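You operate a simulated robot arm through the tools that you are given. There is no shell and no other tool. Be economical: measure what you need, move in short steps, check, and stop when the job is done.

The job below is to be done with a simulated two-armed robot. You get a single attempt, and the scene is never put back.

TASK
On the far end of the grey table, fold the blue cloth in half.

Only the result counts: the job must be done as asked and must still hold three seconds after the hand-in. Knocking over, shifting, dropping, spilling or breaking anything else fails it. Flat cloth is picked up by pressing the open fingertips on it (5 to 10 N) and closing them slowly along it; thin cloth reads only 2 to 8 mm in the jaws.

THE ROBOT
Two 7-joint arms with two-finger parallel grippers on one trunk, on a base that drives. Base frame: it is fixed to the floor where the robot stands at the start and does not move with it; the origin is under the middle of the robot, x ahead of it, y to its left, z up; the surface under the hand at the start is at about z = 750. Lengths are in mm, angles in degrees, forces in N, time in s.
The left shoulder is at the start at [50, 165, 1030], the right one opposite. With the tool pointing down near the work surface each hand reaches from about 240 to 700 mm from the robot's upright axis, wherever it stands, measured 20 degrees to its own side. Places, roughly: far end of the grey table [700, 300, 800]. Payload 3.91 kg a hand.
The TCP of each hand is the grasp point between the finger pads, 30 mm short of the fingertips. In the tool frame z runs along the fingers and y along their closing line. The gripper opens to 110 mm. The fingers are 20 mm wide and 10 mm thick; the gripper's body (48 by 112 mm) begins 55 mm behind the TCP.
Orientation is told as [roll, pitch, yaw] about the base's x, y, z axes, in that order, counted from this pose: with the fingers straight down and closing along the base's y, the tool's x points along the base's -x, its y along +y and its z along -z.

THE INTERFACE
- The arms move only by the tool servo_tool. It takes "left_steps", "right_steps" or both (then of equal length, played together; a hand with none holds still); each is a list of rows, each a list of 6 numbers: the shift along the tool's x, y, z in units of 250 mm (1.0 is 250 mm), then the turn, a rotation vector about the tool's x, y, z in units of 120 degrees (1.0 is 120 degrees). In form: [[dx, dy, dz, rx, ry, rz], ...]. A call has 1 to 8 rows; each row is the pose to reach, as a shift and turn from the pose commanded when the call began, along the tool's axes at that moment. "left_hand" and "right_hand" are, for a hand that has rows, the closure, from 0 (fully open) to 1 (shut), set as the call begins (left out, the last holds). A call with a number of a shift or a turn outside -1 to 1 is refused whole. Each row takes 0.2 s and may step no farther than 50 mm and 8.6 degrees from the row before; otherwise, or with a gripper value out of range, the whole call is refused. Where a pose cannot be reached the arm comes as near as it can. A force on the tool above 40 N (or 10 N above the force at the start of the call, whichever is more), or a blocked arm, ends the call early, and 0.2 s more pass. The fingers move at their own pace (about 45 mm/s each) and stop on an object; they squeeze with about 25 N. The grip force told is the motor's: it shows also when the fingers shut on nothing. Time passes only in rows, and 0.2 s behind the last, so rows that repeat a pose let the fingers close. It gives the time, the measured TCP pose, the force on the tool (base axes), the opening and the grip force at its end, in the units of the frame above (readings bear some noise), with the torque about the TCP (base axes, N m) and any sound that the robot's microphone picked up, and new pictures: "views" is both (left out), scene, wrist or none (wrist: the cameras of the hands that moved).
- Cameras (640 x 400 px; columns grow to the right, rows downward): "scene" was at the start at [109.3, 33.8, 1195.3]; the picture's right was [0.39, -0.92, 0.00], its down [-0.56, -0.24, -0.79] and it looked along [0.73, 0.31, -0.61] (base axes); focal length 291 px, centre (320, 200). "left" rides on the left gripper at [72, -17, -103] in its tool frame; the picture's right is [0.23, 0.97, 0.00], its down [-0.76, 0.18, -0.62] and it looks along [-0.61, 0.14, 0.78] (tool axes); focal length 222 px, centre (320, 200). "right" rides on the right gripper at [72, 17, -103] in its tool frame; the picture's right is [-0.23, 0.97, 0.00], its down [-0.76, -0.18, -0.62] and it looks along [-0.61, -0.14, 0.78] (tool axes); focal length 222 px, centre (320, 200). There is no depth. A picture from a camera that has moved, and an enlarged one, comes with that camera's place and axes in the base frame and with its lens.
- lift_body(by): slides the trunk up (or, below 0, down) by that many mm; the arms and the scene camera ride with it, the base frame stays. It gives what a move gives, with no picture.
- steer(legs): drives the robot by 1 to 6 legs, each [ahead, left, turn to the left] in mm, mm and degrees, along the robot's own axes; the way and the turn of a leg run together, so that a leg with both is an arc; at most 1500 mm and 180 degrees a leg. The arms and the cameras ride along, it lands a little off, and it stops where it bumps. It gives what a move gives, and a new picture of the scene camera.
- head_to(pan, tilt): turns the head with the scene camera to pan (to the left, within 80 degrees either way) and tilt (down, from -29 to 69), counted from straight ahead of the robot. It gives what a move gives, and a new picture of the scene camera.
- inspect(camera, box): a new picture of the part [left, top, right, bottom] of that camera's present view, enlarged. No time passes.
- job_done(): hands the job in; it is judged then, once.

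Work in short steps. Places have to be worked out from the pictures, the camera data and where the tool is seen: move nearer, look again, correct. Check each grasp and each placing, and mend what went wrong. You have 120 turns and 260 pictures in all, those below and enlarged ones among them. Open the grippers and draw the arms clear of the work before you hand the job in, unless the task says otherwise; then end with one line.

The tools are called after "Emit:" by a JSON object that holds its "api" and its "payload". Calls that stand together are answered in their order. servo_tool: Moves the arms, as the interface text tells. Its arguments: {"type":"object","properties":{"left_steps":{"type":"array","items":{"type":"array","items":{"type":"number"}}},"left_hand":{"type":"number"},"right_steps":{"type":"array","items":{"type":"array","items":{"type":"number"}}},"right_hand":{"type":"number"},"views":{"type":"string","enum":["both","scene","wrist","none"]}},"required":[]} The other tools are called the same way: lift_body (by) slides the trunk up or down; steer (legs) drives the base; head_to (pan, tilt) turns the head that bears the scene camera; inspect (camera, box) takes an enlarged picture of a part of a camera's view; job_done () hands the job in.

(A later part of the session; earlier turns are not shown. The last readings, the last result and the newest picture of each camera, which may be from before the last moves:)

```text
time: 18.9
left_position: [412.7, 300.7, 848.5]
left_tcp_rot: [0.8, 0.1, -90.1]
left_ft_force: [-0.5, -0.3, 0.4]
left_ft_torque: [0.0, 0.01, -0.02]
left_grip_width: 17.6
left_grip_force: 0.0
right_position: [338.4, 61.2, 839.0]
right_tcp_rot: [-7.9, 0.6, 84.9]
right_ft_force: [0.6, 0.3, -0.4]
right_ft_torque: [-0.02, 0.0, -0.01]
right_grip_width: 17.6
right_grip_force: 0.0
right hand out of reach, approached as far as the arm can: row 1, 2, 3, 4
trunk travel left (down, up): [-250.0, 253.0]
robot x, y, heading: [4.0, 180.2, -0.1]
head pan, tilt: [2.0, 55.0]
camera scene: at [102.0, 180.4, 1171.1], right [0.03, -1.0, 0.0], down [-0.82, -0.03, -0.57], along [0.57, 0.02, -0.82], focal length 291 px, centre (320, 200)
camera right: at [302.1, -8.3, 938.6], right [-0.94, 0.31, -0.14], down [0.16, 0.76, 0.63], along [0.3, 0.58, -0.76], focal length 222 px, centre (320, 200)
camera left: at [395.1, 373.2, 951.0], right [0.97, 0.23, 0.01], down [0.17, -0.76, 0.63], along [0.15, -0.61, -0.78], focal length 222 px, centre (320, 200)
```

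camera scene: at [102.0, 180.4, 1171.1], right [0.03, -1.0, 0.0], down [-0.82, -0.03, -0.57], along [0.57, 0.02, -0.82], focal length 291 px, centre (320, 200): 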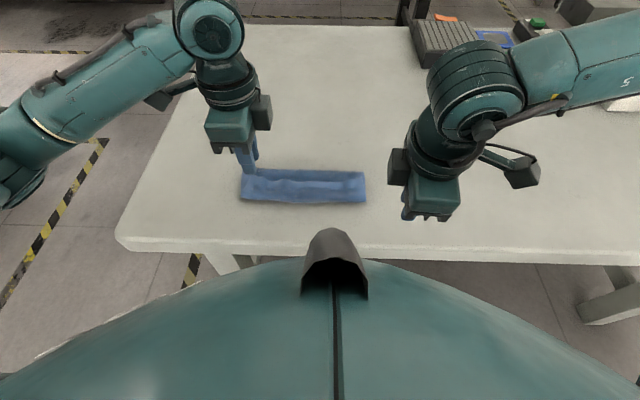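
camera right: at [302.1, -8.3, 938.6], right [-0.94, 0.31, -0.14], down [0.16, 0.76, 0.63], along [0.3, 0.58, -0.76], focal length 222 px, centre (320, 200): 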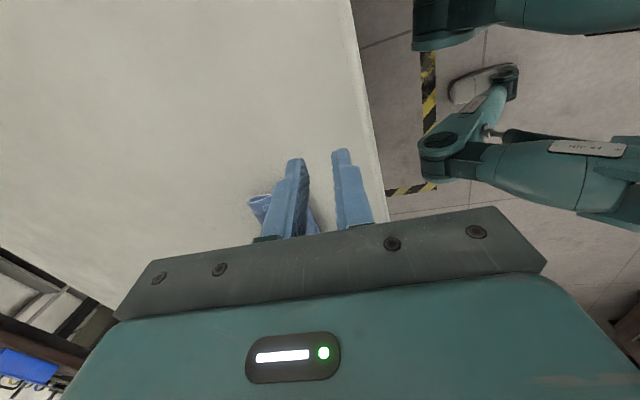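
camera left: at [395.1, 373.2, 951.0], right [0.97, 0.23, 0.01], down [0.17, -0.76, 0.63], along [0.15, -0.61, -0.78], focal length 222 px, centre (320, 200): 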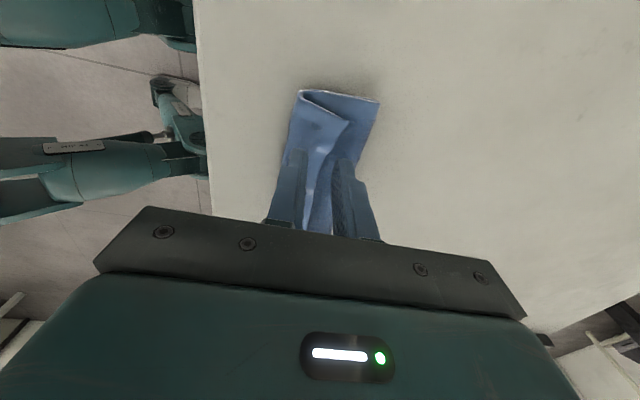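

The right arm can't take +90° here, so I'll turn it the other way to −90°, with its camera inward, which leaves enough room. First I level it and lift.

Emit:
{"api": "servo_tool", "payload": {"right_steps": [[0, 0, -0.12, -0.003, -0.033, 0], [0, 0, -0.24, -0.006, -0.066, 0]], "views": "none"}}

Emit:
{"api": "servo_tool", "payload": {"right_steps": [[0, 0, 0, 0, 0, 0.07], [0, 0, 0, 0, 0, 0.14], [0, 0, 0, 0, 0, 0.21], [0, 0, 0, 0, 0, 0.28], [0, 0, 0, 0, 0, 0.35], [0, 0, 0, 0, 0, 0.42], [0, 0, 0, 0, 0, 0.49], [0, 0, 0, 0, 0, 0.56]], "views": "none"}}

Emit:
{"api": "servo_tool", "payload": {"right_steps": [[0, 0, 0, 0, 0, 0.07], [0, 0, 0, 0, 0, 0.14], [0, 0, 0, 0, 0, 0.21], [0, 0, 0, 0, 0, 0.28], [0, 0, 0, 0, 0, 0.35], [0, 0, 0, 0, 0, 0.42], [0, 0, 0, 0, 0, 0.49], [0, 0, 0, 0, 0, 0.56]], "views": "scene"}}

```text
time: 19.4
left_position: [413.2, 299.6, 848.2]
left_tcp_rot: [0.7, 0.0, -90.3]
left_ft_force: [1.6, 0.4, -0.2]
left_ft_torque: [-0.05, 0.0, 0.01]
left_grip_width: 17.5
left_grip_force: 0.0
right_position: [329.0, 61.0, 905.7]
right_tcp_rot: [-6.4, -2.7, 83.3]
right_ft_force: [2.2, 1.0, 10.3]
right_ft_torque: [-0.05, 0.19, 0.05]
right_grip_width: 17.7
right_grip_force: 0.0
right hand out of reach, approached as far as the arm can: row 1, 2
trunk travel left (down, up): [-250.0, 253.0]
robot x, y, heading: [1.2, 177.7, -0.2]
head pan, tilt: [2.0, 55.0]
```

```text
time: 21.2
left_position: [412.0, 300.1, 848.1]
left_tcp_rot: [0.8, 0.1, -90.1]
left_ft_force: [0.6, 0.4, 0.1]
left_ft_torque: [-0.03, 0.0, 0.01]
left_grip_width: 17.4
left_grip_force: 0.1
right_position: [332.1, 64.9, 915.4]
right_tcp_rot: [1.2, -8.8, 15.5]
right_ft_force: [0.0, 0.7, -0.4]
right_ft_torque: [-0.02, 0.04, 0.02]
right_grip_width: 17.7
right_grip_force: 0.0
trunk travel left (down, up): [-250.0, 253.0]
robot x, y, heading: [0.8, 176.5, -0.1]
head pan, tilt: [2.0, 55.0]
```

```text
time: 23.1
left_position: [412.6, 300.0, 848.8]
left_tcp_rot: [0.8, 0.1, -90.2]
left_ft_force: [0.2, 0.2, 0.5]
left_ft_torque: [-0.01, -0.04, -0.02]
left_grip_width: 17.6
left_grip_force: 0.1
right_position: [331.9, 64.8, 915.1]
right_tcp_rot: [8.6, -2.1, -51.6]
right_ft_force: [-0.7, 0.1, -0.6]
right_ft_torque: [-0.02, 0.02, 0.03]
right_grip_width: 17.7
right_grip_force: 0.1
trunk travel left (down, up): [-250.0, 253.0]
robot x, y, heading: [-1.6, 181.5, -0.0]
head pan, tilt: [2.0, 55.0]
camera scene: at [102.1, 180.4, 1171.1], right [0.03, -1.0, 0.0], down [-0.82, -0.03, -0.57], along [0.57, 0.02, -0.82], focal length 291 px, centre (320, 200)
```

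scene: 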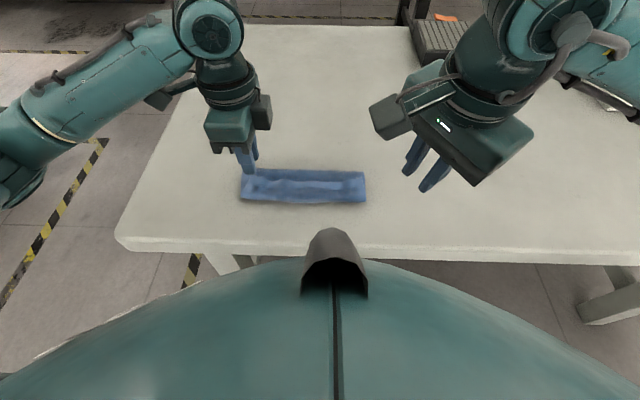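

The right hand turns freely this way. I level it and move out a little, then finish the yaw to −90°.

Emit:
{"api": "servo_tool", "payload": {"right_steps": [[-0.05, 0.0625, 0, 0.036, 0.009, 0], [-0.1, 0.125, 0, 0.072, 0.0175, 0]], "views": "none"}}

Emit:
{"api": "servo_tool", "payload": {"right_steps": [[0, 0, 0, 0, 0, 0.065], [0, 0, 0, 0, 0, 0.13], [0, 0, 0, 0, 0, 0.195], [0, 0, 0, 0, 0, 0.26], [0, 0, 0, 0, 0, 0.32]], "views": "none"}}

```text
time: 23.6
left_position: [412.0, 300.5, 849.0]
left_tcp_rot: [0.8, 0.0, -90.3]
left_ft_force: [0.1, 0.1, -0.1]
left_ft_torque: [0.0, -0.01, 0.0]
left_grip_width: 17.8
left_grip_force: 0.0
right_position: [372.7, 65.2, 920.3]
right_tcp_rot: [-0.2, -0.2, -51.4]
right_ft_force: [1.1, 0.8, 0.1]
right_ft_torque: [0.02, -0.01, 0.03]
right_grip_width: 17.5
right_grip_force: 0.0
trunk travel left (down, up): [-250.0, 253.0]
robot x, y, heading: [2.0, 180.4, -0.1]
head pan, tilt: [2.0, 55.0]
```

```text
time: 24.9
left_position: [413.5, 299.9, 849.2]
left_tcp_rot: [0.8, 0.0, -90.2]
left_ft_force: [-0.5, -0.1, -0.4]
left_ft_torque: [-0.03, 0.0, 0.0]
left_grip_width: 17.8
left_grip_force: 0.0
right_position: [371.5, 63.8, 919.8]
right_tcp_rot: [0.0, -0.2, -89.9]
right_ft_force: [-0.4, -0.8, -0.5]
right_ft_torque: [0.01, -0.01, -0.02]
right_grip_width: 17.8
right_grip_force: 0.0
trunk travel left (down, up): [-250.0, 253.0]
robot x, y, heading: [-1.3, 179.9, -0.2]
head pan, tilt: [2.0, 55.0]
```

Both hands are now at −90°. I bring the right over its hem end and lower both to look closely.

Emit:
{"api": "servo_tool", "payload": {"left_steps": [[0, -0.004, 0.05, 0, 0, 0], [0, -0.008, 0.1, 0, 0, 0], [0, -0.012, 0.15, 0, 0, 0]], "right_steps": [[0.088, 0.05, 0.14, 0, 0, 0], [0.176, 0.1, 0.28, 0, 0, 0], [0.264, 0.154, 0.43, 0, 0, 0]]}}

```text
time: 25.6
left_position: [408.2, 300.1, 812.2]
left_tcp_rot: [0.8, -0.1, -90.3]
left_ft_force: [0.5, 0.3, 1.4]
left_ft_torque: [0.0, -0.02, -0.01]
left_grip_width: 17.6
left_grip_force: 0.1
right_position: [410.9, 129.5, 813.3]
right_tcp_rot: [0.2, -0.3, -89.8]
right_ft_force: [0.3, -0.1, 0.3]
right_ft_torque: [-0.03, 0.02, 0.02]
right_grip_width: 17.5
right_grip_force: 0.0
trunk travel left (down, up): [-250.0, 253.0]
robot x, y, heading: [1.1, 177.7, -0.2]
head pan, tilt: [2.0, 55.0]
camera scene: at [102.2, 180.4, 1171.2], right [0.03, -1.0, 0.0], down [-0.82, -0.03, -0.57], along [0.57, 0.02, -0.82], focal length 291 px, centre (320, 200)
camera right: at [427.1, 202.3, 915.0], right [0.97, -0.22, 0.0], down [-0.18, -0.76, 0.63], along [-0.14, -0.61, -0.78], focal length 222 px, centre (320, 200)
camera left: at [391.3, 373.7, 914.1], right [0.97, 0.22, 0.01], down [0.17, -0.76, 0.63], along [0.15, -0.61, -0.78], focal length 222 px, centre (320, 200)
```

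scene: 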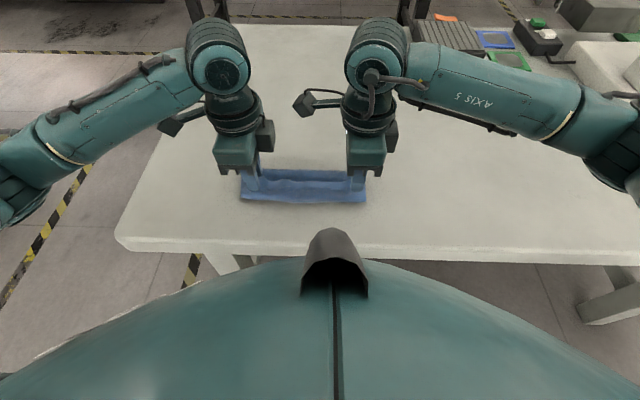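
right: 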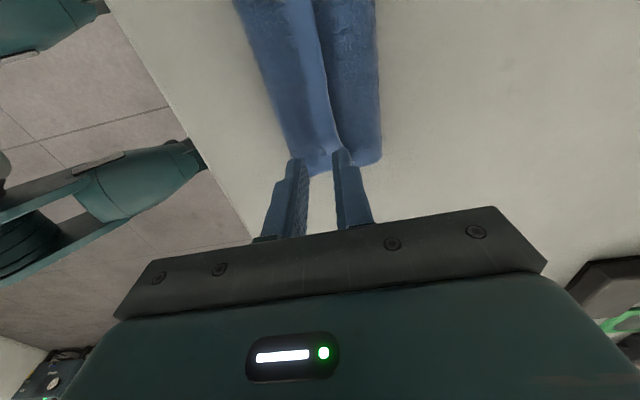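
left: 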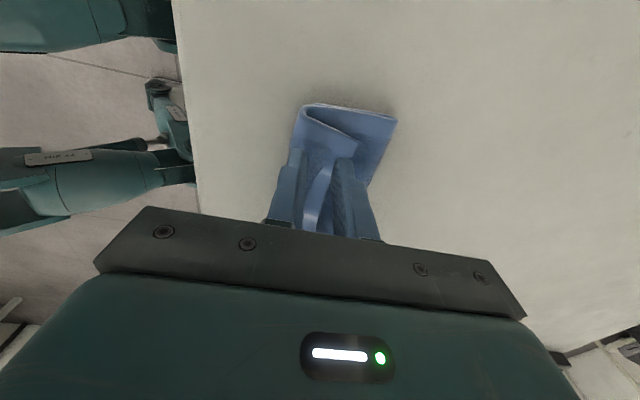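

Fingers bracket the hem as planned. I descend until they make contact.

Emit:
{"api": "servo_tool", "payload": {"left_steps": [[0, 0.006, 0.03, 0, 0, 0], [0, 0.012, 0.056, 0, 0, 0], [0, 0.012, 0.072, 0, 0, 0], [0, 0.012, 0.08, 0, 0, 0]], "right_steps": [[0, 0, 0.03, 0, 0, 0], [0, 0, 0.06, 0, 0, 0], [0, 0, 0.076, 0, 0, 0], [0, 0, 0.084, 0, 0, 0]], "views": "wrist"}}

```text
time: 26.6
left_position: [410.3, 300.7, 792.3]
left_tcp_rot: [0.7, 0.0, -90.3]
left_ft_force: [0.5, 0.5, 1.6]
left_ft_torque: [-0.01, -0.02, 0.01]
left_grip_width: 17.5
left_grip_force: 0.1
right_position: [410.3, 130.8, 792.0]
right_tcp_rot: [0.1, -0.1, -89.7]
right_ft_force: [-0.4, 0.5, 2.7]
right_ft_torque: [0.02, 0.0, -0.02]
right_grip_width: 17.5
right_grip_force: 0.2
trunk travel left (down, up): [-250.0, 253.0]
robot x, y, heading: [0.1, 182.4, -0.1]
head pan, tilt: [2.0, 55.0]
camera right: at [426.6, 203.3, 893.9], right [0.97, -0.22, 0.0], down [-0.17, -0.76, 0.63], along [-0.14, -0.61, -0.78], focal length 222 px, centre (320, 200)
camera left: at [393.9, 374.4, 895.1], right [0.97, 0.22, 0.01], down [0.17, -0.76, 0.63], along [0.15, -0.61, -0.78], focal length 222 px, centre (320, 200)
```

right: 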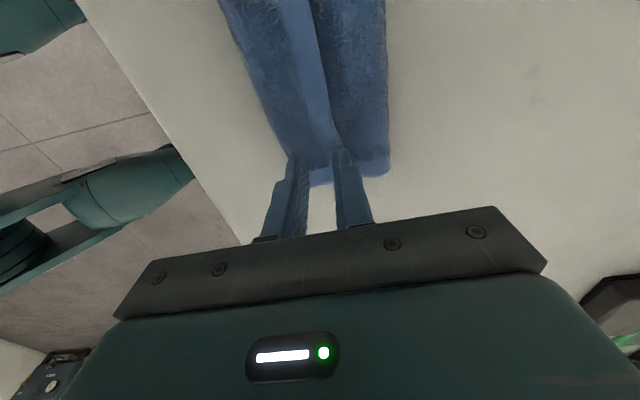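
left: 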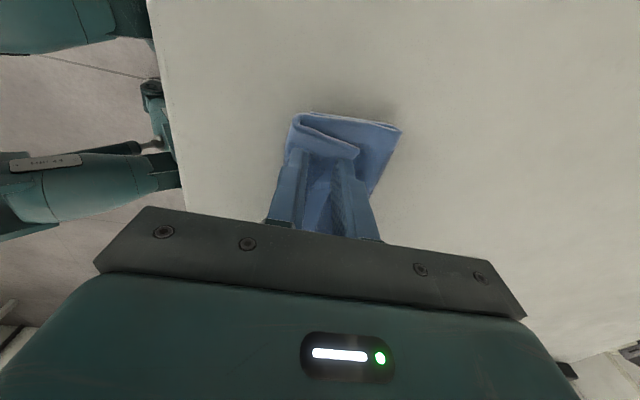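

Light contact at z≈792. I add a little press and close slowly.

Emit:
{"api": "servo_tool", "payload": {"left_steps": [[0, 0, 0.01, 0, 0, 0], [0, 0, 0.014, 0, 0, 0]], "right_steps": [[0, 0, 0.006, 0, 0, 0], [0, 0, 0.01, 0, 0, 0]], "views": "none"}}

Emit:
{"api": "servo_tool", "payload": {"left_steps": [[0, 0, 0, 0, 0, 0]], "right_steps": [[0, 0, 0, 0, 0, 0]], "left_hand": 0.88, "right_hand": 0.88, "views": "wrist"}}

```text
time: 27.2
left_position: [411.5, 301.1, 789.7]
left_tcp_rot: [0.9, 0.1, -90.2]
left_ft_force: [-0.4, -0.3, 6.2]
left_ft_torque: [-0.01, 0.01, -0.01]
left_grip_width: 17.4
left_grip_force: 0.0
right_position: [409.2, 130.1, 790.4]
right_tcp_rot: [0.0, -0.1, -89.7]
right_ft_force: [-0.7, -0.3, 5.5]
right_ft_torque: [-0.03, -0.02, -0.01]
right_grip_width: 17.4
right_grip_force: 0.2
trunk travel left (down, up): [-250.0, 253.0]
robot x, y, heading: [4.3, 177.2, -0.1]
head pan, tilt: [2.0, 55.0]
```

```text
time: 27.6
left_position: [411.7, 300.8, 789.7]
left_tcp_rot: [0.8, -0.1, -90.1]
left_ft_force: [0.4, -0.2, 7.0]
left_ft_torque: [0.01, -0.04, 0.01]
left_grip_width: 12.8
left_grip_force: 0.0
right_position: [410.2, 130.2, 789.9]
right_tcp_rot: [0.1, -0.2, -89.7]
right_ft_force: [0.2, 0.6, 5.1]
right_ft_torque: [0.04, -0.01, -0.03]
right_grip_width: 12.6
right_grip_force: 0.0
trunk travel left (down, up): [-250.0, 253.0]
robot x, y, heading: [-0.9, 176.6, -0.1]
head pan, tilt: [2.0, 55.0]
camera right: at [426.6, 203.2, 891.7], right [0.97, -0.22, 0.0], down [-0.18, -0.76, 0.62], along [-0.14, -0.61, -0.78], focal length 222 px, centre (320, 200)
camera left: at [394.1, 374.5, 891.8], right [0.97, 0.22, 0.01], down [0.17, -0.76, 0.63], along [0.15, -0.61, -0.78], focal length 222 px, centre (320, 200)
```

right: 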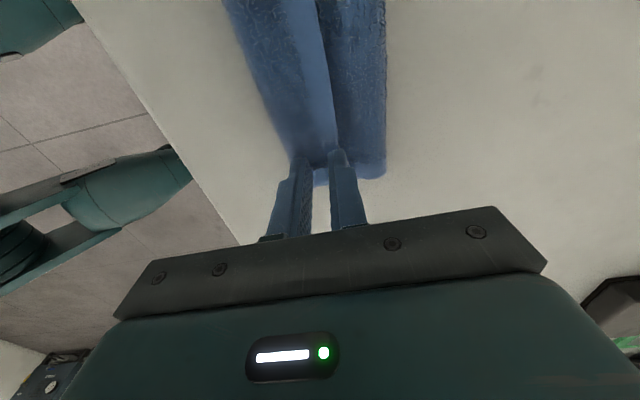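
left: 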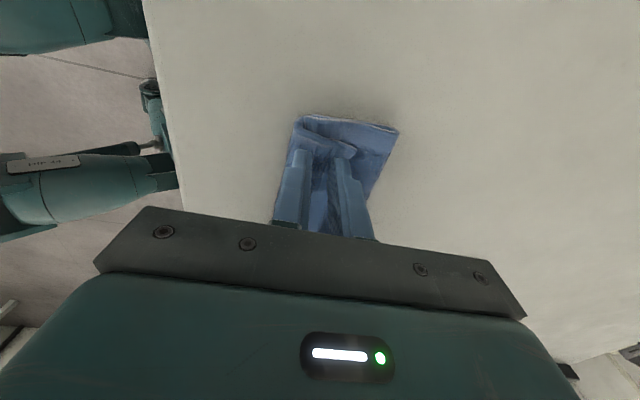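

I close the rest of the way and check the widths.

Emit:
{"api": "servo_tool", "payload": {"left_steps": [[0, 0, 0, 0, 0, 0]], "right_steps": [[0, 0, 0, 0, 0, 0]], "left_hand": 0.93, "right_hand": 0.93, "views": "none"}}

Emit:
{"api": "servo_tool", "payload": {"left_steps": [[0, 0, 0, 0, 0, 0], [0, 0, 0, 0, 0, 0]], "right_steps": [[0, 0, 0, 0, 0, 0], [0, 0, 0, 0, 0, 0]], "left_hand": 1, "right_hand": 1, "views": "none"}}

Emit:
{"api": "servo_tool", "payload": {"left_steps": [[0, 0, -0.05, 0, 0, 0], [0, 0, -0.12, 0, 0, 0]], "right_steps": [[0, 0, -0.05, 0, 0, 0], [0, 0, -0.12, 0, 0, 0]]}}

```text
time: 28.1
left_position: [411.3, 300.0, 788.9]
left_tcp_rot: [0.8, 0.0, -90.3]
left_ft_force: [0.1, -0.4, 7.4]
left_ft_torque: [-0.01, 0.03, 0.0]
left_grip_width: 8.5
left_grip_force: 4.8
right_position: [409.7, 129.9, 789.8]
right_tcp_rot: [0.1, -0.1, -89.7]
right_ft_force: [0.2, 0.2, 4.9]
right_ft_torque: [0.02, -0.02, -0.04]
right_grip_width: 8.0
right_grip_force: 0.2
trunk travel left (down, up): [-250.0, 253.0]
robot x, y, heading: [-2.6, 178.6, -0.2]
head pan, tilt: [2.0, 55.0]
```

```text
time: 28.6
left_position: [411.6, 302.2, 789.3]
left_tcp_rot: [0.9, 0.0, -90.1]
left_ft_force: [-0.6, -1.0, 7.1]
left_ft_torque: [-0.01, 0.02, 0.02]
left_grip_width: 3.3
left_grip_force: 24.3
right_position: [408.2, 129.2, 789.8]
right_tcp_rot: [0.1, -0.3, -89.7]
right_ft_force: [-0.1, 0.0, 5.2]
right_ft_torque: [0.0, -0.02, -0.01]
right_grip_width: 0.1
right_grip_force: 25.3
trunk travel left (down, up): [-250.0, 253.0]
robot x, y, heading: [-1.1, 183.4, -0.1]
head pan, tilt: [2.0, 55.0]
```

```text
time: 29.2
left_position: [412.4, 301.9, 817.4]
left_tcp_rot: [0.7, 0.0, -90.0]
left_ft_force: [-0.6, 0.3, 0.6]
left_ft_torque: [-0.01, -0.03, -0.02]
left_grip_width: 3.5
left_grip_force: 25.4
right_position: [409.3, 129.2, 818.6]
right_tcp_rot: [0.0, -0.1, -89.7]
right_ft_force: [-0.1, 0.3, 0.1]
right_ft_torque: [0.02, 0.03, -0.01]
right_grip_width: 0.1
right_grip_force: 24.8
trunk travel left (down, up): [-250.0, 253.0]
robot x, y, heading: [0.9, 177.1, -0.1]
head pan, tilt: [2.0, 55.0]
camera scene: at [102.1, 180.4, 1171.0], right [0.03, -1.0, 0.0], down [-0.82, -0.03, -0.57], along [0.57, 0.02, -0.82], focal length 291 px, centre (320, 200)
camera right: at [426.6, 203.5, 920.6], right [0.97, -0.22, 0.0], down [-0.17, -0.76, 0.63], along [-0.14, -0.61, -0.78], focal length 222 px, centre (320, 200)
camera left: at [394.1, 374.6, 920.8], right [0.97, 0.22, 0.01], down [0.17, -0.76, 0.63], along [0.15, -0.61, -0.78], focal length 222 px, centre (320, 200)
```

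scene: 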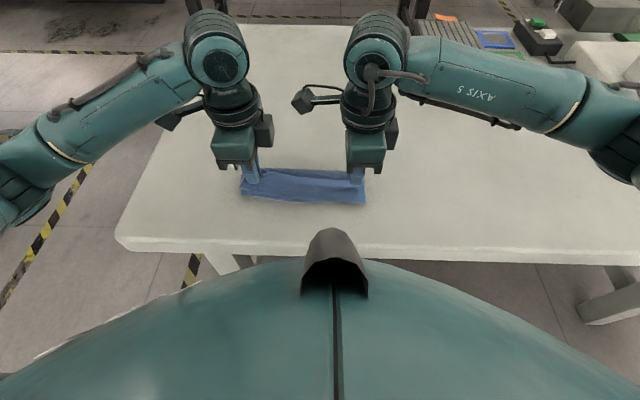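
right: 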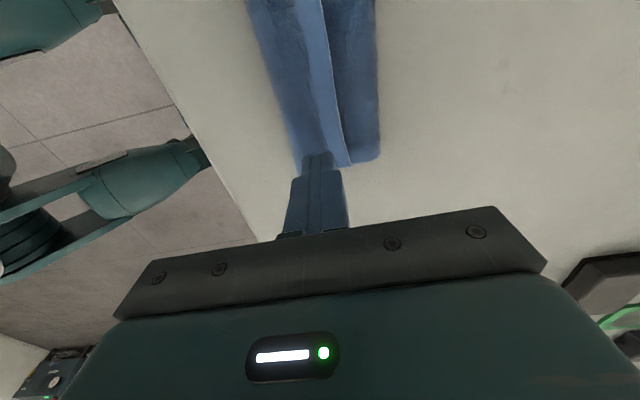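
left: 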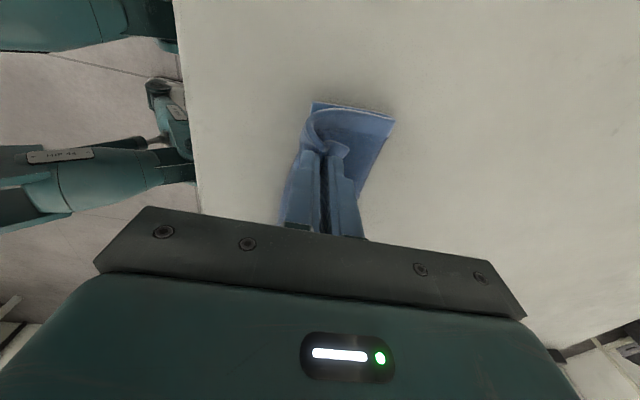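

The left hand holds the hem (3.4 mm), but the right slipped and shut on nothing. I reopen the right, press harder and retry while the left holds.

Emit:
{"api": "servo_tool", "payload": {"right_steps": [[0, 0, 0, 0, 0, 0], [0, 0, 0.06, 0, 0, 0], [0, 0, 0.11, 0, 0, 0], [0, 0, 0.128, 0, 0, 0], [0, 0, 0.138, 0, 0, 0]], "right_hand": 0.81, "views": "none"}}

```text
time: 30.4
left_position: [410.6, 300.2, 819.2]
left_tcp_rot: [0.9, 0.1, -90.2]
left_ft_force: [0.6, -0.4, 0.2]
left_ft_torque: [0.0, 0.01, -0.04]
left_grip_width: 3.5
left_grip_force: 24.5
right_position: [410.2, 130.4, 787.3]
right_tcp_rot: [0.4, 0.0, -89.8]
right_ft_force: [-0.1, -2.3, 22.2]
right_ft_torque: [-0.07, 0.01, -0.02]
right_grip_width: 20.5
right_grip_force: 0.1
trunk travel left (down, up): [-250.0, 253.0]
robot x, y, heading: [-2.0, 177.3, -0.3]
head pan, tilt: [2.0, 55.0]
```

22 N is more than needed, so I back off 1.5 mm and close in stages.

Emit:
{"api": "servo_tool", "payload": {"right_steps": [[0, 0, -0.006, 0, 0, 0]], "right_hand": 0.86, "views": "none"}}

Emit:
{"api": "servo_tool", "payload": {"right_steps": [[0, 0, 0, 0, 0, 0]], "right_hand": 0.91, "views": "wrist"}}

```text
time: 30.9
left_position: [411.7, 300.2, 819.9]
left_tcp_rot: [0.8, 0.0, -90.1]
left_ft_force: [0.2, 0.5, 0.4]
left_ft_torque: [0.03, 0.02, 0.01]
left_grip_width: 3.8
left_grip_force: 24.8
right_position: [409.3, 129.1, 787.1]
right_tcp_rot: [0.3, -0.1, -89.9]
right_ft_force: [2.3, -0.4, 20.0]
right_ft_torque: [-0.02, -0.07, 0.02]
right_grip_width: 16.1
right_grip_force: 3.7
trunk travel left (down, up): [-250.0, 253.0]
robot x, y, heading: [-0.8, 178.3, -0.2]
head pan, tilt: [2.0, 55.0]
```

```text
time: 31.2
left_position: [411.5, 301.3, 819.0]
left_tcp_rot: [0.9, 0.0, -90.2]
left_ft_force: [-0.4, 0.0, 0.2]
left_ft_torque: [0.0, 0.02, -0.02]
left_grip_width: 3.5
left_grip_force: 24.8
right_position: [408.0, 131.5, 787.4]
right_tcp_rot: [0.1, 0.0, -89.8]
right_ft_force: [1.3, 0.3, 20.9]
right_ft_torque: [-0.02, -0.05, 0.0]
right_grip_width: 11.2
right_grip_force: 1.5
trunk travel left (down, up): [-250.0, 253.0]
robot x, y, heading: [0.0, 177.8, -0.1]
head pan, tilt: [2.0, 55.0]
camera right: at [425.9, 204.0, 889.6], right [0.97, -0.22, 0.0], down [-0.18, -0.76, 0.62], along [-0.14, -0.61, -0.78], focal length 222 px, centre (320, 200)
```

right: 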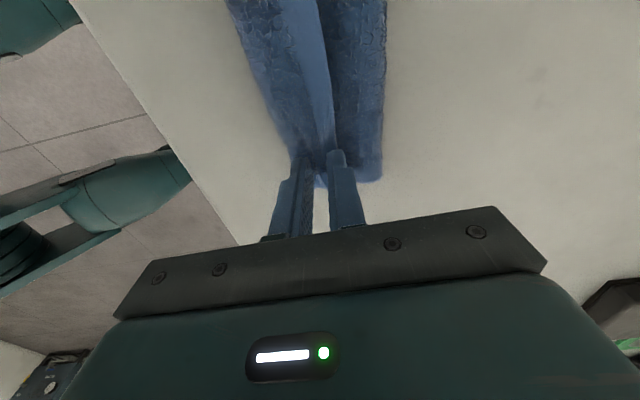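

Force is now about 20 N. I close fully and read the width.

Emit:
{"api": "servo_tool", "payload": {"right_steps": [[0, 0, 0, 0, 0, 0], [0, 0, 0, 0, 0, 0]], "right_hand": 1, "views": "wrist"}}

```text
time: 31.9
left_position: [411.2, 301.4, 818.8]
left_tcp_rot: [0.8, 0.0, -90.1]
left_ft_force: [-0.5, 0.3, 0.6]
left_ft_torque: [0.0, 0.0, 0.01]
left_grip_width: 3.5
left_grip_force: 24.8
right_position: [408.8, 130.6, 786.6]
right_tcp_rot: [0.1, -0.1, -89.7]
right_ft_force: [0.4, 0.7, 21.8]
right_ft_torque: [-0.04, -0.02, 0.0]
right_grip_width: 4.1
right_grip_force: 25.3
trunk travel left (down, up): [-250.0, 253.0]
robot x, y, heading: [2.3, 180.9, 0.0]
head pan, tilt: [2.0, 55.0]
camera right: at [425.8, 204.0, 889.5], right [0.97, -0.22, 0.0], down [-0.18, -0.76, 0.62], along [-0.14, -0.61, -0.78], focal length 222 px, centre (320, 200)
```

right: 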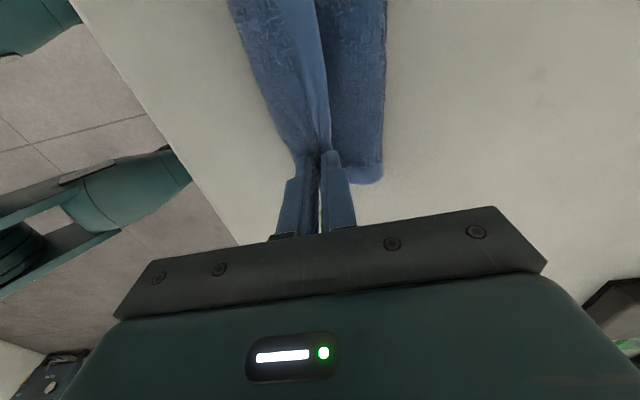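

The right now holds too (4.1 mm). I raise it level with the left, then lift both to see whether only the hem comes up.

Emit:
{"api": "servo_tool", "payload": {"left_steps": [[0, 0, 0, 0, 0, 0], [0, 0, 0, 0, 0, 0], [0, 0.04, -0.08, 0, 0, 0]], "right_steps": [[0, 0, -0.06, 0, 0, 0], [0, 0, -0.128, 0, 0, 0], [0, 0.04, -0.208, 0, 0, 0]]}}

```text
time: 32.6
left_position: [421.4, 301.7, 839.3]
left_tcp_rot: [0.8, 0.0, -90.1]
left_ft_force: [0.3, 0.1, -0.3]
left_ft_torque: [0.0, -0.03, -0.01]
left_grip_width: 3.5
left_grip_force: 24.3
right_position: [418.1, 131.0, 836.9]
right_tcp_rot: [-0.1, -0.2, -89.7]
right_ft_force: [0.0, 0.8, -0.1]
right_ft_torque: [-0.02, -0.02, -0.02]
right_grip_width: 4.0
right_grip_force: 24.5
trunk travel left (down, up): [-250.0, 253.0]
robot x, y, heading: [-1.8, 179.7, -0.4]
head pan, tilt: [2.0, 55.0]
camera scene: at [102.1, 180.4, 1171.0], right [0.03, -1.0, 0.0], down [-0.82, -0.03, -0.57], along [0.57, 0.02, -0.82], focal length 291 px, centre (320, 200)
camera right: at [436.0, 204.5, 939.6], right [0.97, -0.22, 0.0], down [-0.17, -0.76, 0.63], along [-0.14, -0.61, -0.78], focal length 222 px, centre (320, 200)
camera left: at [403.2, 374.4, 941.5], right [0.97, 0.22, 0.01], down [0.17, -0.76, 0.63], along [0.15, -0.61, -0.78], focal length 222 px, centre (320, 200)
```

scene: 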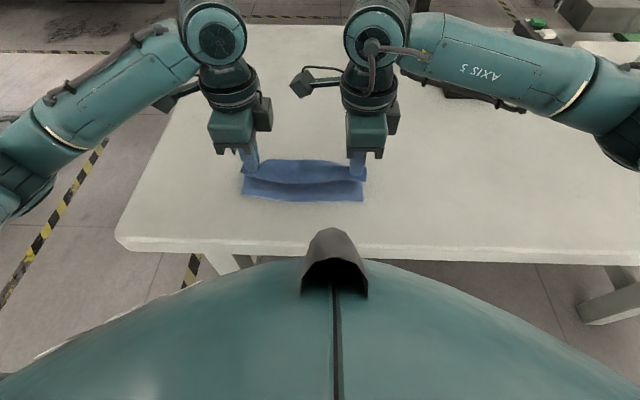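
right: 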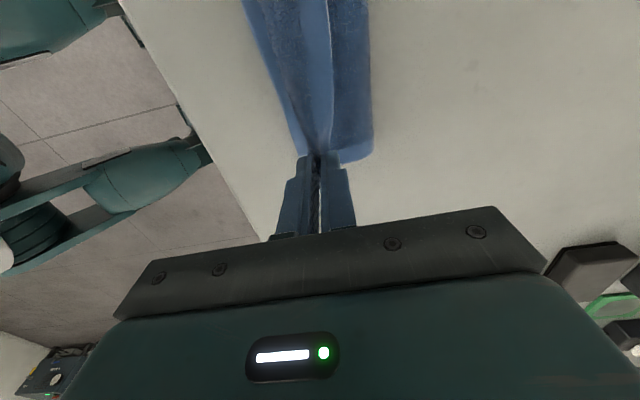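
left: 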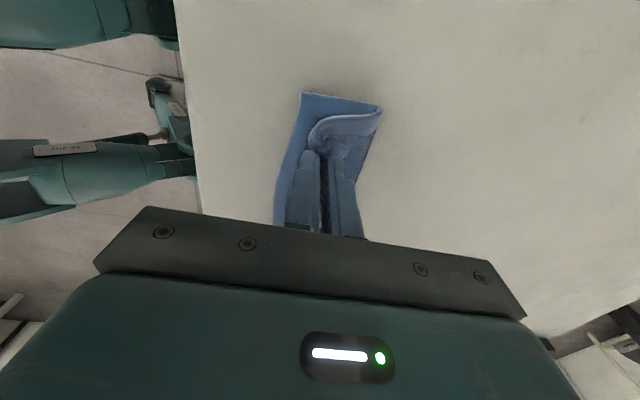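

Only the hem lifts and the bottom layer stays put. This grip would still leave the edge turned back, so I swing the edge back over +x and lay the cloth flat. Then I can re-grip with much less overlap at the edge.

Emit:
{"api": "servo_tool", "payload": {"left_steps": [[0, 0.12, -0.028, 0, 0, 0], [0, 0.248, -0.008, 0, 0, 0], [0, 0.372, 0.072, 0, 0, 0], [0, 0.46, 0.16, 0, 0, 0], [0, 0.496, 0.2, 0, 0, 0]], "right_steps": [[0, 0.12, -0.028, 0, 0, 0], [0, 0.248, -0.008, 0, 0, 0], [0, 0.372, 0.072, 0, 0, 0], [0, 0.46, 0.16, 0, 0, 0], [0, 0.508, 0.192, 0, 0, 0]]}}

```text
time: 33.9
left_position: [546.6, 302.0, 790.3]
left_tcp_rot: [0.8, 0.0, -90.2]
left_ft_force: [-0.3, 0.4, 0.3]
left_ft_torque: [0.04, 0.01, -0.03]
left_grip_width: 3.7
left_grip_force: 24.7
right_position: [546.5, 131.8, 790.8]
right_tcp_rot: [-0.1, -0.2, -89.7]
right_ft_force: [0.1, 0.6, 0.4]
right_ft_torque: [-0.01, -0.01, -0.01]
right_grip_width: 4.1
right_grip_force: 24.8
trunk travel left (down, up): [-250.0, 253.0]
robot x, y, heading: [0.2, 176.6, -0.4]
head pan, tilt: [2.0, 55.0]
camera scene: at [102.2, 180.4, 1171.1], right [0.03, -1.0, 0.0], down [-0.82, -0.03, -0.57], along [0.57, 0.02, -0.82], focal length 291 px, centre (320, 200)
camera right: at [564.0, 204.7, 893.2], right [0.98, -0.22, 0.0], down [-0.17, -0.76, 0.63], along [-0.14, -0.61, -0.78], focal length 222 px, centre (320, 200)
camera left: at [528.3, 375.0, 893.6], right [0.97, 0.22, 0.01], down [0.17, -0.76, 0.63], along [0.15, -0.61, -0.78], focal length 222 px, centre (320, 200)
```

scene: 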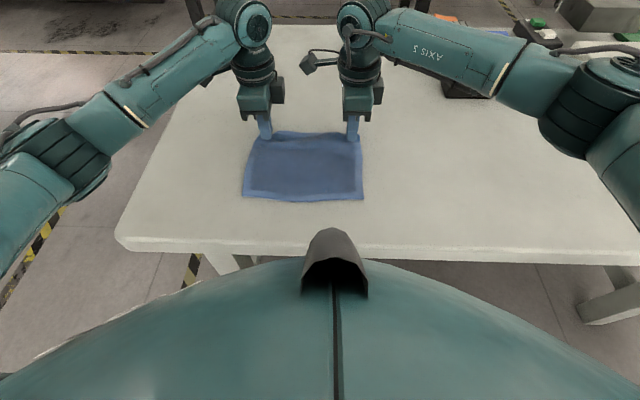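
right: 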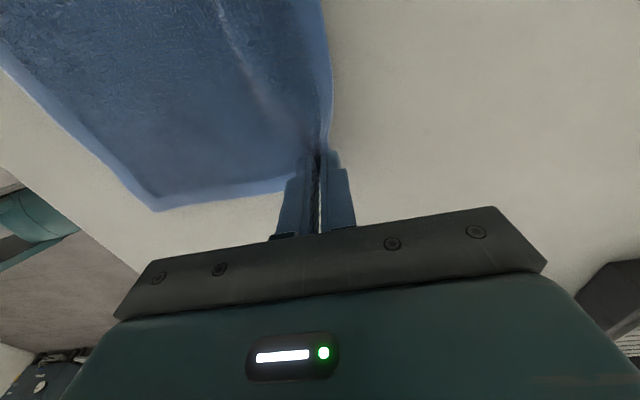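
left: 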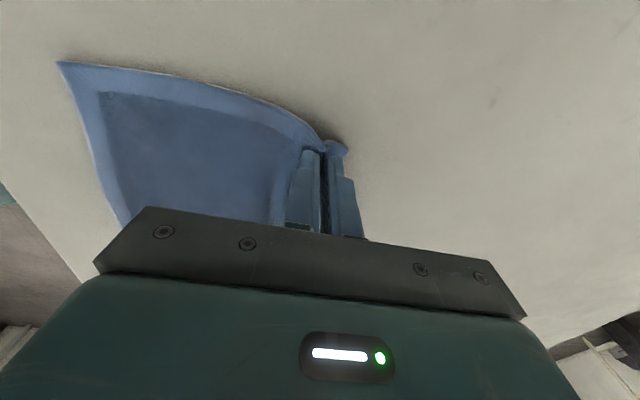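

The cloth is unfolded flat again. I tug slightly outward, set it down and open.

Emit:
{"api": "servo_tool", "payload": {"left_steps": [[0, 0.016, 0.012, 0, 0, 0], [0, 0.02, 0.024, 0, 0, 0]], "right_steps": [[0, 0.016, 0.012, 0, 0, 0], [0, 0.02, 0.024, 0, 0, 0]], "views": "none"}}

Emit:
{"api": "servo_tool", "payload": {"left_steps": [[0, 0, 0, 0, 0, 0], [0, 0, 0, 0, 0, 0]], "right_steps": [[0, 0, 0, 0, 0, 0], [0, 0, 0, 0, 0, 0]], "left_hand": 0.78, "right_hand": 0.78, "views": "none"}}

Emit:
{"api": "servo_tool", "payload": {"left_steps": [[0, 0, -0.1, 0, 0, 0], [0, 0, -0.24, 0, 0, 0], [0.1, 0, -0.35, 0, 0, 0.07], [0.25, 0, -0.4, 0, 0, 0]], "right_steps": [[0, 0, -0.1, 0, 0, 0], [0, 0, -0.24, 0, 0, 0], [-0.1, 0, -0.35, 0, 0, 0], [-0.25, 0, -0.4, 0, 0, 0]]}}

```text
time: 34.5
left_position: [550.7, 300.6, 785.5]
left_tcp_rot: [0.8, 0.0, -90.2]
left_ft_force: [-0.6, 0.2, 0.4]
left_ft_torque: [0.01, 0.0, -0.01]
left_grip_width: 3.7
left_grip_force: 25.1
right_position: [552.9, 131.1, 784.5]
right_tcp_rot: [0.0, -0.2, -89.7]
right_ft_force: [0.1, 0.6, 0.7]
right_ft_torque: [0.02, 0.0, -0.02]
right_grip_width: 4.1
right_grip_force: 25.1
trunk travel left (down, up): [-250.0, 253.0]
robot x, y, heading: [-0.8, 178.1, -0.1]
head pan, tilt: [2.0, 55.0]
```

```text
time: 35.0
left_position: [550.8, 301.6, 784.5]
left_tcp_rot: [0.8, 0.0, -90.2]
left_ft_force: [0.3, 0.3, 0.9]
left_ft_torque: [-0.01, -0.02, 0.02]
left_grip_width: 24.0
left_grip_force: 0.1
right_position: [553.2, 130.7, 785.3]
right_tcp_rot: [0.0, -0.2, -89.6]
right_ft_force: [0.0, -0.3, 0.5]
right_ft_torque: [-0.01, -0.03, -0.01]
right_grip_width: 23.9
right_grip_force: 0.1
trunk travel left (down, up): [-250.0, 253.0]
robot x, y, heading: [3.5, 176.6, -0.5]
head pan, tilt: [2.0, 55.0]
```

```text
time: 36.0
left_position: [548.1, 362.8, 884.2]
left_tcp_rot: [0.7, 0.1, -90.1]
left_ft_force: [0.6, 0.9, 0.2]
left_ft_torque: [0.02, -0.03, 0.01]
left_grip_width: 24.2
left_grip_force: 0.0
right_position: [551.2, 70.2, 885.0]
right_tcp_rot: [0.1, 0.0, -89.6]
right_ft_force: [1.0, 0.8, -0.1]
right_ft_torque: [0.01, 0.0, -0.03]
right_grip_width: 24.2
right_grip_force: 0.1
trunk travel left (down, up): [-250.0, 253.0]
robot x, y, heading: [1.5, 175.8, -0.4]
head pan, tilt: [2.0, 55.0]
camera scene: at [101.9, 180.4, 1171.1], right [0.03, -1.0, 0.0], down [-0.82, -0.03, -0.57], along [0.57, 0.02, -0.82], focal length 291 px, centre (320, 200)
camera right: at [568.4, 142.1, 987.2], right [0.98, -0.22, 0.0], down [-0.17, -0.76, 0.63], along [-0.14, -0.61, -0.78], focal length 222 px, centre (320, 200)
camera left: at [530.5, 437.3, 987.4], right [0.97, 0.22, 0.01], down [0.17, -0.76, 0.63], along [0.15, -0.61, -0.78], focal length 222 px, centre (320, 200)
```

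scene: 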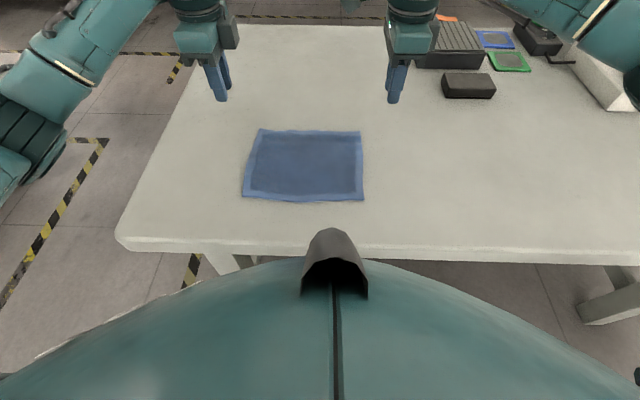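
right: 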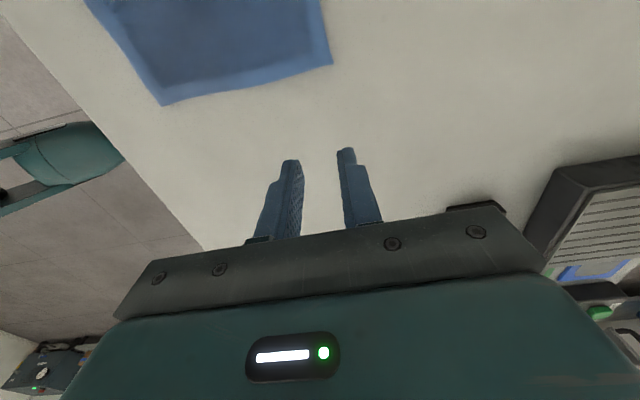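
left: 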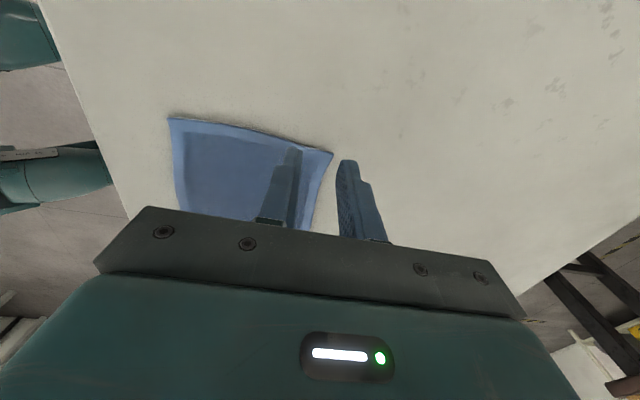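

The cloth is flat again, with x≈395–571 and y≈112–328. I yaw both hands back to 0° so the jaws close along y.

Emit:
{"api": "servo_tool", "payload": {"left_steps": [[0, 0, 0, 0, 0, -0.07], [0, 0, 0, 0, 0, -0.14], [0, 0, 0, 0, 0, -0.21], [0, 0, 0, 0, 0, -0.28], [0, 0, 0, 0, 0, -0.35], [0, 0, 0, 0, 0, -0.42], [0, 0, 0, 0, 0, -0.49], [0, 0, 0, 0, 0, -0.56]], "right_steps": [[0, 0, 0, 0, 0, -0.07], [0, 0, 0, 0, 0, -0.14], [0, 0, 0, 0, 0, -0.21], [0, 0, 0, 0, 0, -0.28], [0, 0, 0, 0, 0, -0.35], [0, 0, 0, 0, 0, -0.42], [0, 0, 0, 0, 0, -0.49], [0, 0, 0, 0, 0, -0.56]], "views": "none"}}

Emit:
{"api": "servo_tool", "payload": {"left_steps": [[0, 0, 0, 0, 0, -0.065], [0, 0, 0, 0, 0, -0.13], [0, 0, 0, 0, 0, -0.19]], "right_steps": [[0, 0, 0, 0, 0, -0.065], [0, 0, 0, 0, 0, -0.13], [0, 0, 0, 0, 0, -0.19]], "left_hand": 0.77, "right_hand": 0.77, "views": "none"}}

```text
time: 37.9
left_position: [548.4, 362.6, 884.2]
left_tcp_rot: [0.3, -0.7, -22.8]
left_ft_force: [-0.1, -0.3, -0.5]
left_ft_torque: [0.0, 0.0, 0.0]
left_grip_width: 24.4
left_grip_force: 0.0
right_position: [552.6, 70.0, 882.9]
right_tcp_rot: [-0.2, -0.1, -22.4]
right_ft_force: [0.4, 0.2, -0.7]
right_ft_torque: [-0.02, 0.01, 0.06]
right_grip_width: 24.1
right_grip_force: 0.0
trunk travel left (down, up): [-250.0, 253.0]
robot x, y, heading: [1.1, 178.7, -0.4]
head pan, tilt: [2.0, 55.0]
```

```text
time: 38.6
left_position: [548.8, 364.4, 884.0]
left_tcp_rot: [0.0, -0.7, -0.2]
left_ft_force: [0.5, 0.0, 1.0]
left_ft_torque: [0.04, -0.03, 0.01]
left_grip_width: 24.9
left_grip_force: 0.0
right_position: [551.3, 69.3, 883.7]
right_tcp_rot: [-0.2, 0.0, 0.4]
right_ft_force: [0.0, 0.7, 0.1]
right_ft_torque: [0.02, -0.04, -0.03]
right_grip_width: 25.5
right_grip_force: 0.0
trunk travel left (down, up): [-250.0, 253.0]
robot x, y, heading: [1.6, 178.6, -0.2]
head pan, tilt: [2.0, 55.0]
```

I move over the far corners so the fingers overlap the far edge by only ~9 mm.

Emit:
{"api": "servo_tool", "payload": {"left_steps": [[-0.031, -0.084, 0.11, 0, 0, 0], [-0.062, -0.168, 0.22, 0, 0, 0], [-0.092, -0.252, 0.336, 0, 0, 0]], "right_steps": [[-0.028, 0.093, 0.11, 0, 0, 0], [-0.056, 0.186, 0.22, 0, 0, 0], [-0.084, 0.28, 0.336, 0, 0, 0]], "views": "wrist"}}

```text
time: 39.5
left_position: [572.1, 298.9, 800.1]
left_tcp_rot: [0.0, -0.8, -0.2]
left_ft_force: [0.1, 0.4, -0.5]
left_ft_torque: [-0.02, 0.04, -0.01]
left_grip_width: 25.1
left_grip_force: 0.2
right_position: [572.9, 138.9, 801.5]
right_tcp_rot: [-0.2, -0.1, 0.2]
right_ft_force: [0.0, 0.4, 1.0]
right_ft_torque: [-0.01, 0.0, -0.04]
right_grip_width: 25.4
right_grip_force: 0.1
trunk travel left (down, up): [-250.0, 253.0]
robot x, y, heading: [-0.9, 182.7, -0.1]
head pan, tilt: [2.0, 55.0]
camera right: at [501.3, 156.2, 903.7], right [0.22, 0.97, 0.0], down [0.76, -0.17, 0.62], along [0.61, -0.14, -0.78], focal length 222 px, centre (320, 200)
camera left: at [498.2, 283.4, 901.2], right [-0.22, 0.97, 0.0], down [0.75, 0.18, 0.63], along [0.62, 0.14, -0.77], focal length 222 px, centre (320, 200)
```

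right: 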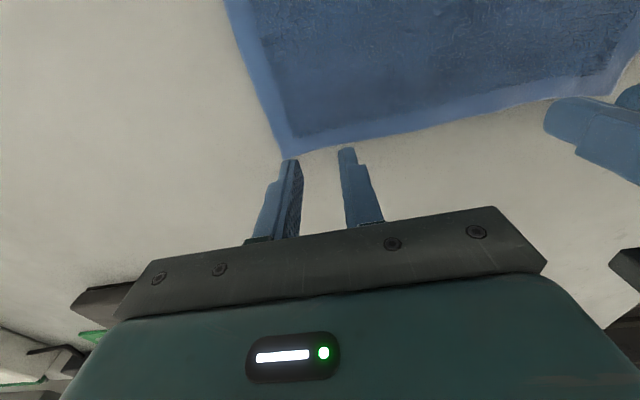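
left: 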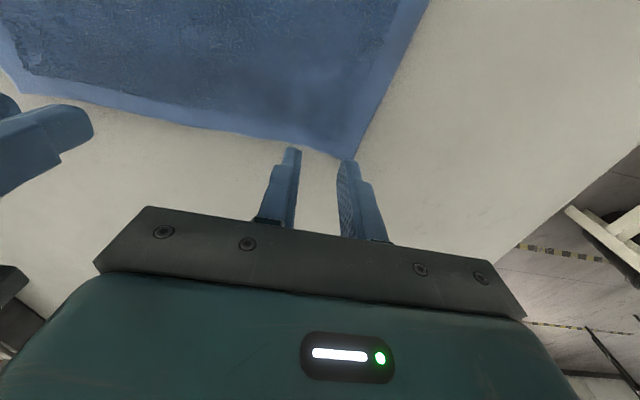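

The edge is at x≈574 and both corners lie outside the fingers. I descend to press.

Emit:
{"api": "servo_tool", "payload": {"left_steps": [[-0.008, 0, 0.03, 0, 0, 0], [-0.008, 0, 0.056, 0, 0, 0], [-0.008, 0, 0.064, 0, 0, 0], [-0.008, 0, 0.07, 0, 0, 0]], "right_steps": [[-0.008, 0, 0.03, 0, 0, 0], [-0.008, 0, 0.056, 0, 0, 0], [-0.008, 0, 0.068, 0, 0, 0], [-0.008, 0, 0.073, 0, 0, 0]], "views": "wrist"}}

```text
time: 40.5
left_position: [574.1, 300.2, 783.8]
left_tcp_rot: [0.0, -0.9, -0.3]
left_ft_force: [-0.4, 0.7, 2.4]
left_ft_torque: [-0.01, 0.06, 0.01]
left_grip_width: 25.1
left_grip_force: 0.0
right_position: [574.4, 139.0, 783.0]
right_tcp_rot: [-0.1, -0.1, 0.3]
right_ft_force: [0.7, 0.3, 3.8]
right_ft_torque: [-0.04, 0.02, 0.01]
right_grip_width: 25.3
right_grip_force: 0.1
trunk travel left (down, up): [-250.0, 253.0]
robot x, y, heading: [0.7, 178.3, -0.3]
head pan, tilt: [2.0, 55.0]
camera right: at [502.1, 156.4, 885.6], right [0.22, 0.97, 0.0], down [0.76, -0.17, 0.62], along [0.61, -0.14, -0.78], focal length 222 px, centre (320, 200)
camera left: at [501.3, 284.2, 885.6], right [-0.22, 0.97, 0.0], down [0.75, 0.17, 0.63], along [0.62, 0.14, -0.77], focal length 222 px, centre (320, 200)
```

right: 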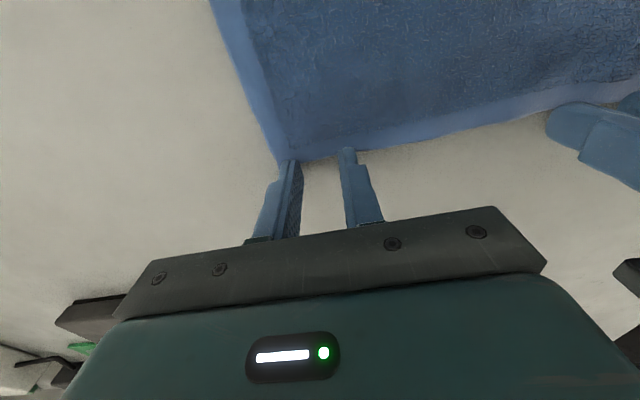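
left: 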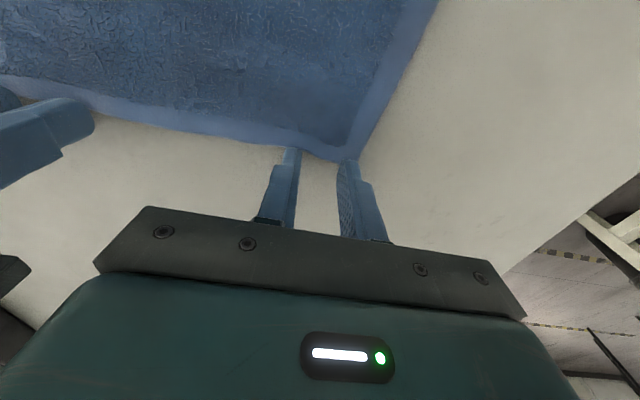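

Overlap is about 7 mm. I shift 3 mm inward for security, press to about 8 N, and start closing.

Emit:
{"api": "servo_tool", "payload": {"left_steps": [[0, 0, -0.012, 0, 0, 0], [0.012, 0, -0.012, 0, 0, 0], [0.012, 0, 0.008, 0, 0, 0]], "right_steps": [[0, 0, -0.012, 0, 0, 0], [0.012, 0, -0.012, 0, 0, 0], [0.012, 0, 0.006, 0, 0, 0]], "views": "none"}}

Emit:
{"api": "servo_tool", "payload": {"left_steps": [[0, 0, 0, 0, 0, 0]], "right_steps": [[0, 0, 0, 0, 0, 0]], "left_hand": 0.82, "right_hand": 0.82, "views": "none"}}

```text
time: 41.2
left_position: [572.6, 299.6, 782.7]
left_tcp_rot: [0.0, -1.0, -0.2]
left_ft_force: [-1.3, 0.9, 7.5]
left_ft_torque: [0.09, 0.14, 0.01]
left_grip_width: 25.2
left_grip_force: 0.0
right_position: [570.5, 138.5, 783.7]
right_tcp_rot: [0.0, -0.3, 0.3]
right_ft_force: [0.5, -1.7, 5.4]
right_ft_torque: [-0.03, 0.04, -0.01]
right_grip_width: 25.2
right_grip_force: 0.0
trunk travel left (down, up): [-250.0, 253.0]
robot x, y, heading: [-0.0, 182.4, -0.1]
head pan, tilt: [2.0, 55.0]
```

```text
time: 41.6
left_position: [572.2, 298.7, 783.6]
left_tcp_rot: [-0.1, -1.0, -0.2]
left_ft_force: [1.7, -0.7, 10.2]
left_ft_torque: [-0.01, 0.09, 0.03]
left_grip_width: 19.2
left_grip_force: 0.1
right_position: [571.7, 139.1, 783.0]
right_tcp_rot: [-0.1, -0.2, 0.3]
right_ft_force: [0.5, 1.5, 8.1]
right_ft_torque: [0.07, 0.06, -0.01]
right_grip_width: 19.8
right_grip_force: 0.0
trunk travel left (down, up): [-250.0, 253.0]
robot x, y, heading: [2.7, 176.0, -0.0]
head pan, tilt: [2.0, 55.0]
```

Forces are right at 8–10 N, so I continue closing.

Emit:
{"api": "servo_tool", "payload": {"left_steps": [[0, 0, 0, 0, 0, 0]], "right_steps": [[0, 0, 0, 0, 0, 0]], "left_hand": 0.88, "right_hand": 0.88, "views": "none"}}

Emit:
{"api": "servo_tool", "payload": {"left_steps": [[0, 0, 0, 0, 0, 0]], "right_steps": [[0, 0, 0, 0, 0, 0]], "left_hand": 0.93, "right_hand": 0.93, "views": "none"}}

Emit:
{"api": "servo_tool", "payload": {"left_steps": [[0, 0, 0, 0, 0, 0], [0, 0, 0, 0, 0, 0]], "right_steps": [[0, 0, 0, 0, 0, 0], [0, 0, 0, 0, 0, 0]], "left_hand": 1, "right_hand": 1, "views": "wrist"}}

```text
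time: 42.0
left_position: [572.2, 298.9, 781.3]
left_tcp_rot: [-0.1, -1.1, -0.2]
left_ft_force: [1.9, -2.4, 12.7]
left_ft_torque: [-0.07, 0.05, 0.0]
left_grip_width: 14.0
left_grip_force: 0.7
right_position: [571.1, 139.6, 782.2]
right_tcp_rot: [-0.1, -0.2, 0.3]
right_ft_force: [1.2, 3.2, 10.2]
right_ft_torque: [0.07, 0.04, 0.01]
right_grip_width: 13.5
right_grip_force: 0.1
trunk travel left (down, up): [-250.0, 253.0]
robot x, y, heading: [2.7, 177.9, 0.0]
head pan, tilt: [2.0, 55.0]
```

```text
time: 42.5
left_position: [572.1, 298.6, 783.0]
left_tcp_rot: [-0.1, -1.0, -0.3]
left_ft_force: [0.3, -4.9, 13.3]
left_ft_torque: [-0.13, 0.08, 0.03]
left_grip_width: 8.8
left_grip_force: 1.5
right_position: [570.5, 140.3, 782.1]
right_tcp_rot: [-0.1, -0.2, 0.3]
right_ft_force: [0.5, 4.7, 10.2]
right_ft_torque: [0.13, 0.07, -0.04]
right_grip_width: 8.1
right_grip_force: 3.9
trunk travel left (down, up): [-250.0, 253.0]
robot x, y, heading: [-1.2, 180.6, -0.2]
head pan, tilt: [2.0, 55.0]
```

```text
time: 43.0
left_position: [572.5, 298.5, 782.3]
left_tcp_rot: [-0.1, -1.0, -0.3]
left_ft_force: [0.4, -8.8, 15.4]
left_ft_torque: [-0.24, 0.12, 0.1]
left_grip_width: 3.4
left_grip_force: 25.4
right_position: [569.9, 137.7, 782.3]
right_tcp_rot: [0.0, -0.2, 0.3]
right_ft_force: [-0.7, 9.6, 9.9]
right_ft_torque: [0.27, 0.07, -0.06]
right_grip_width: 3.4
right_grip_force: 25.0
trunk travel left (down, up): [-250.0, 253.0]
robot x, y, heading: [1.1, 176.7, -0.3]
head pan, tilt: [2.0, 55.0]
camera right: at [497.7, 156.6, 884.8], right [0.22, 0.98, 0.0], down [0.76, -0.17, 0.63], along [0.61, -0.14, -0.78], focal length 222 px, centre (320, 200)
camera left: at [497.9, 283.0, 884.5], right [-0.22, 0.97, -0.01], down [0.75, 0.17, 0.64], along [0.62, 0.14, -0.77], focal length 222 px, centre (320, 200)
```

right: 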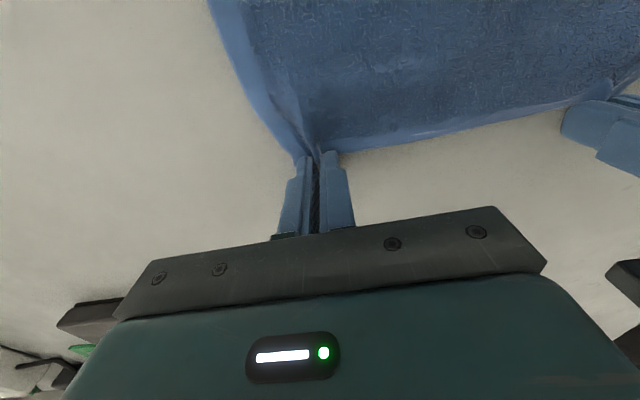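
left: 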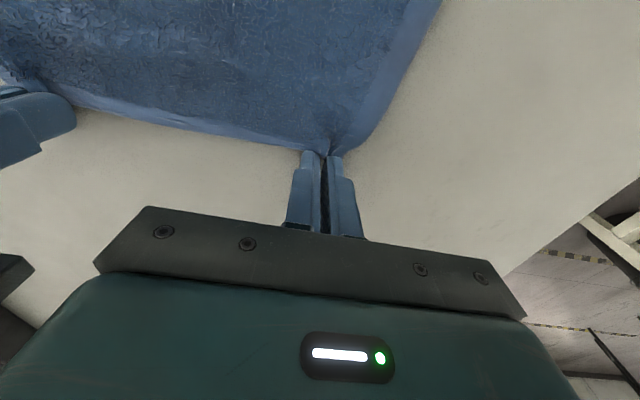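

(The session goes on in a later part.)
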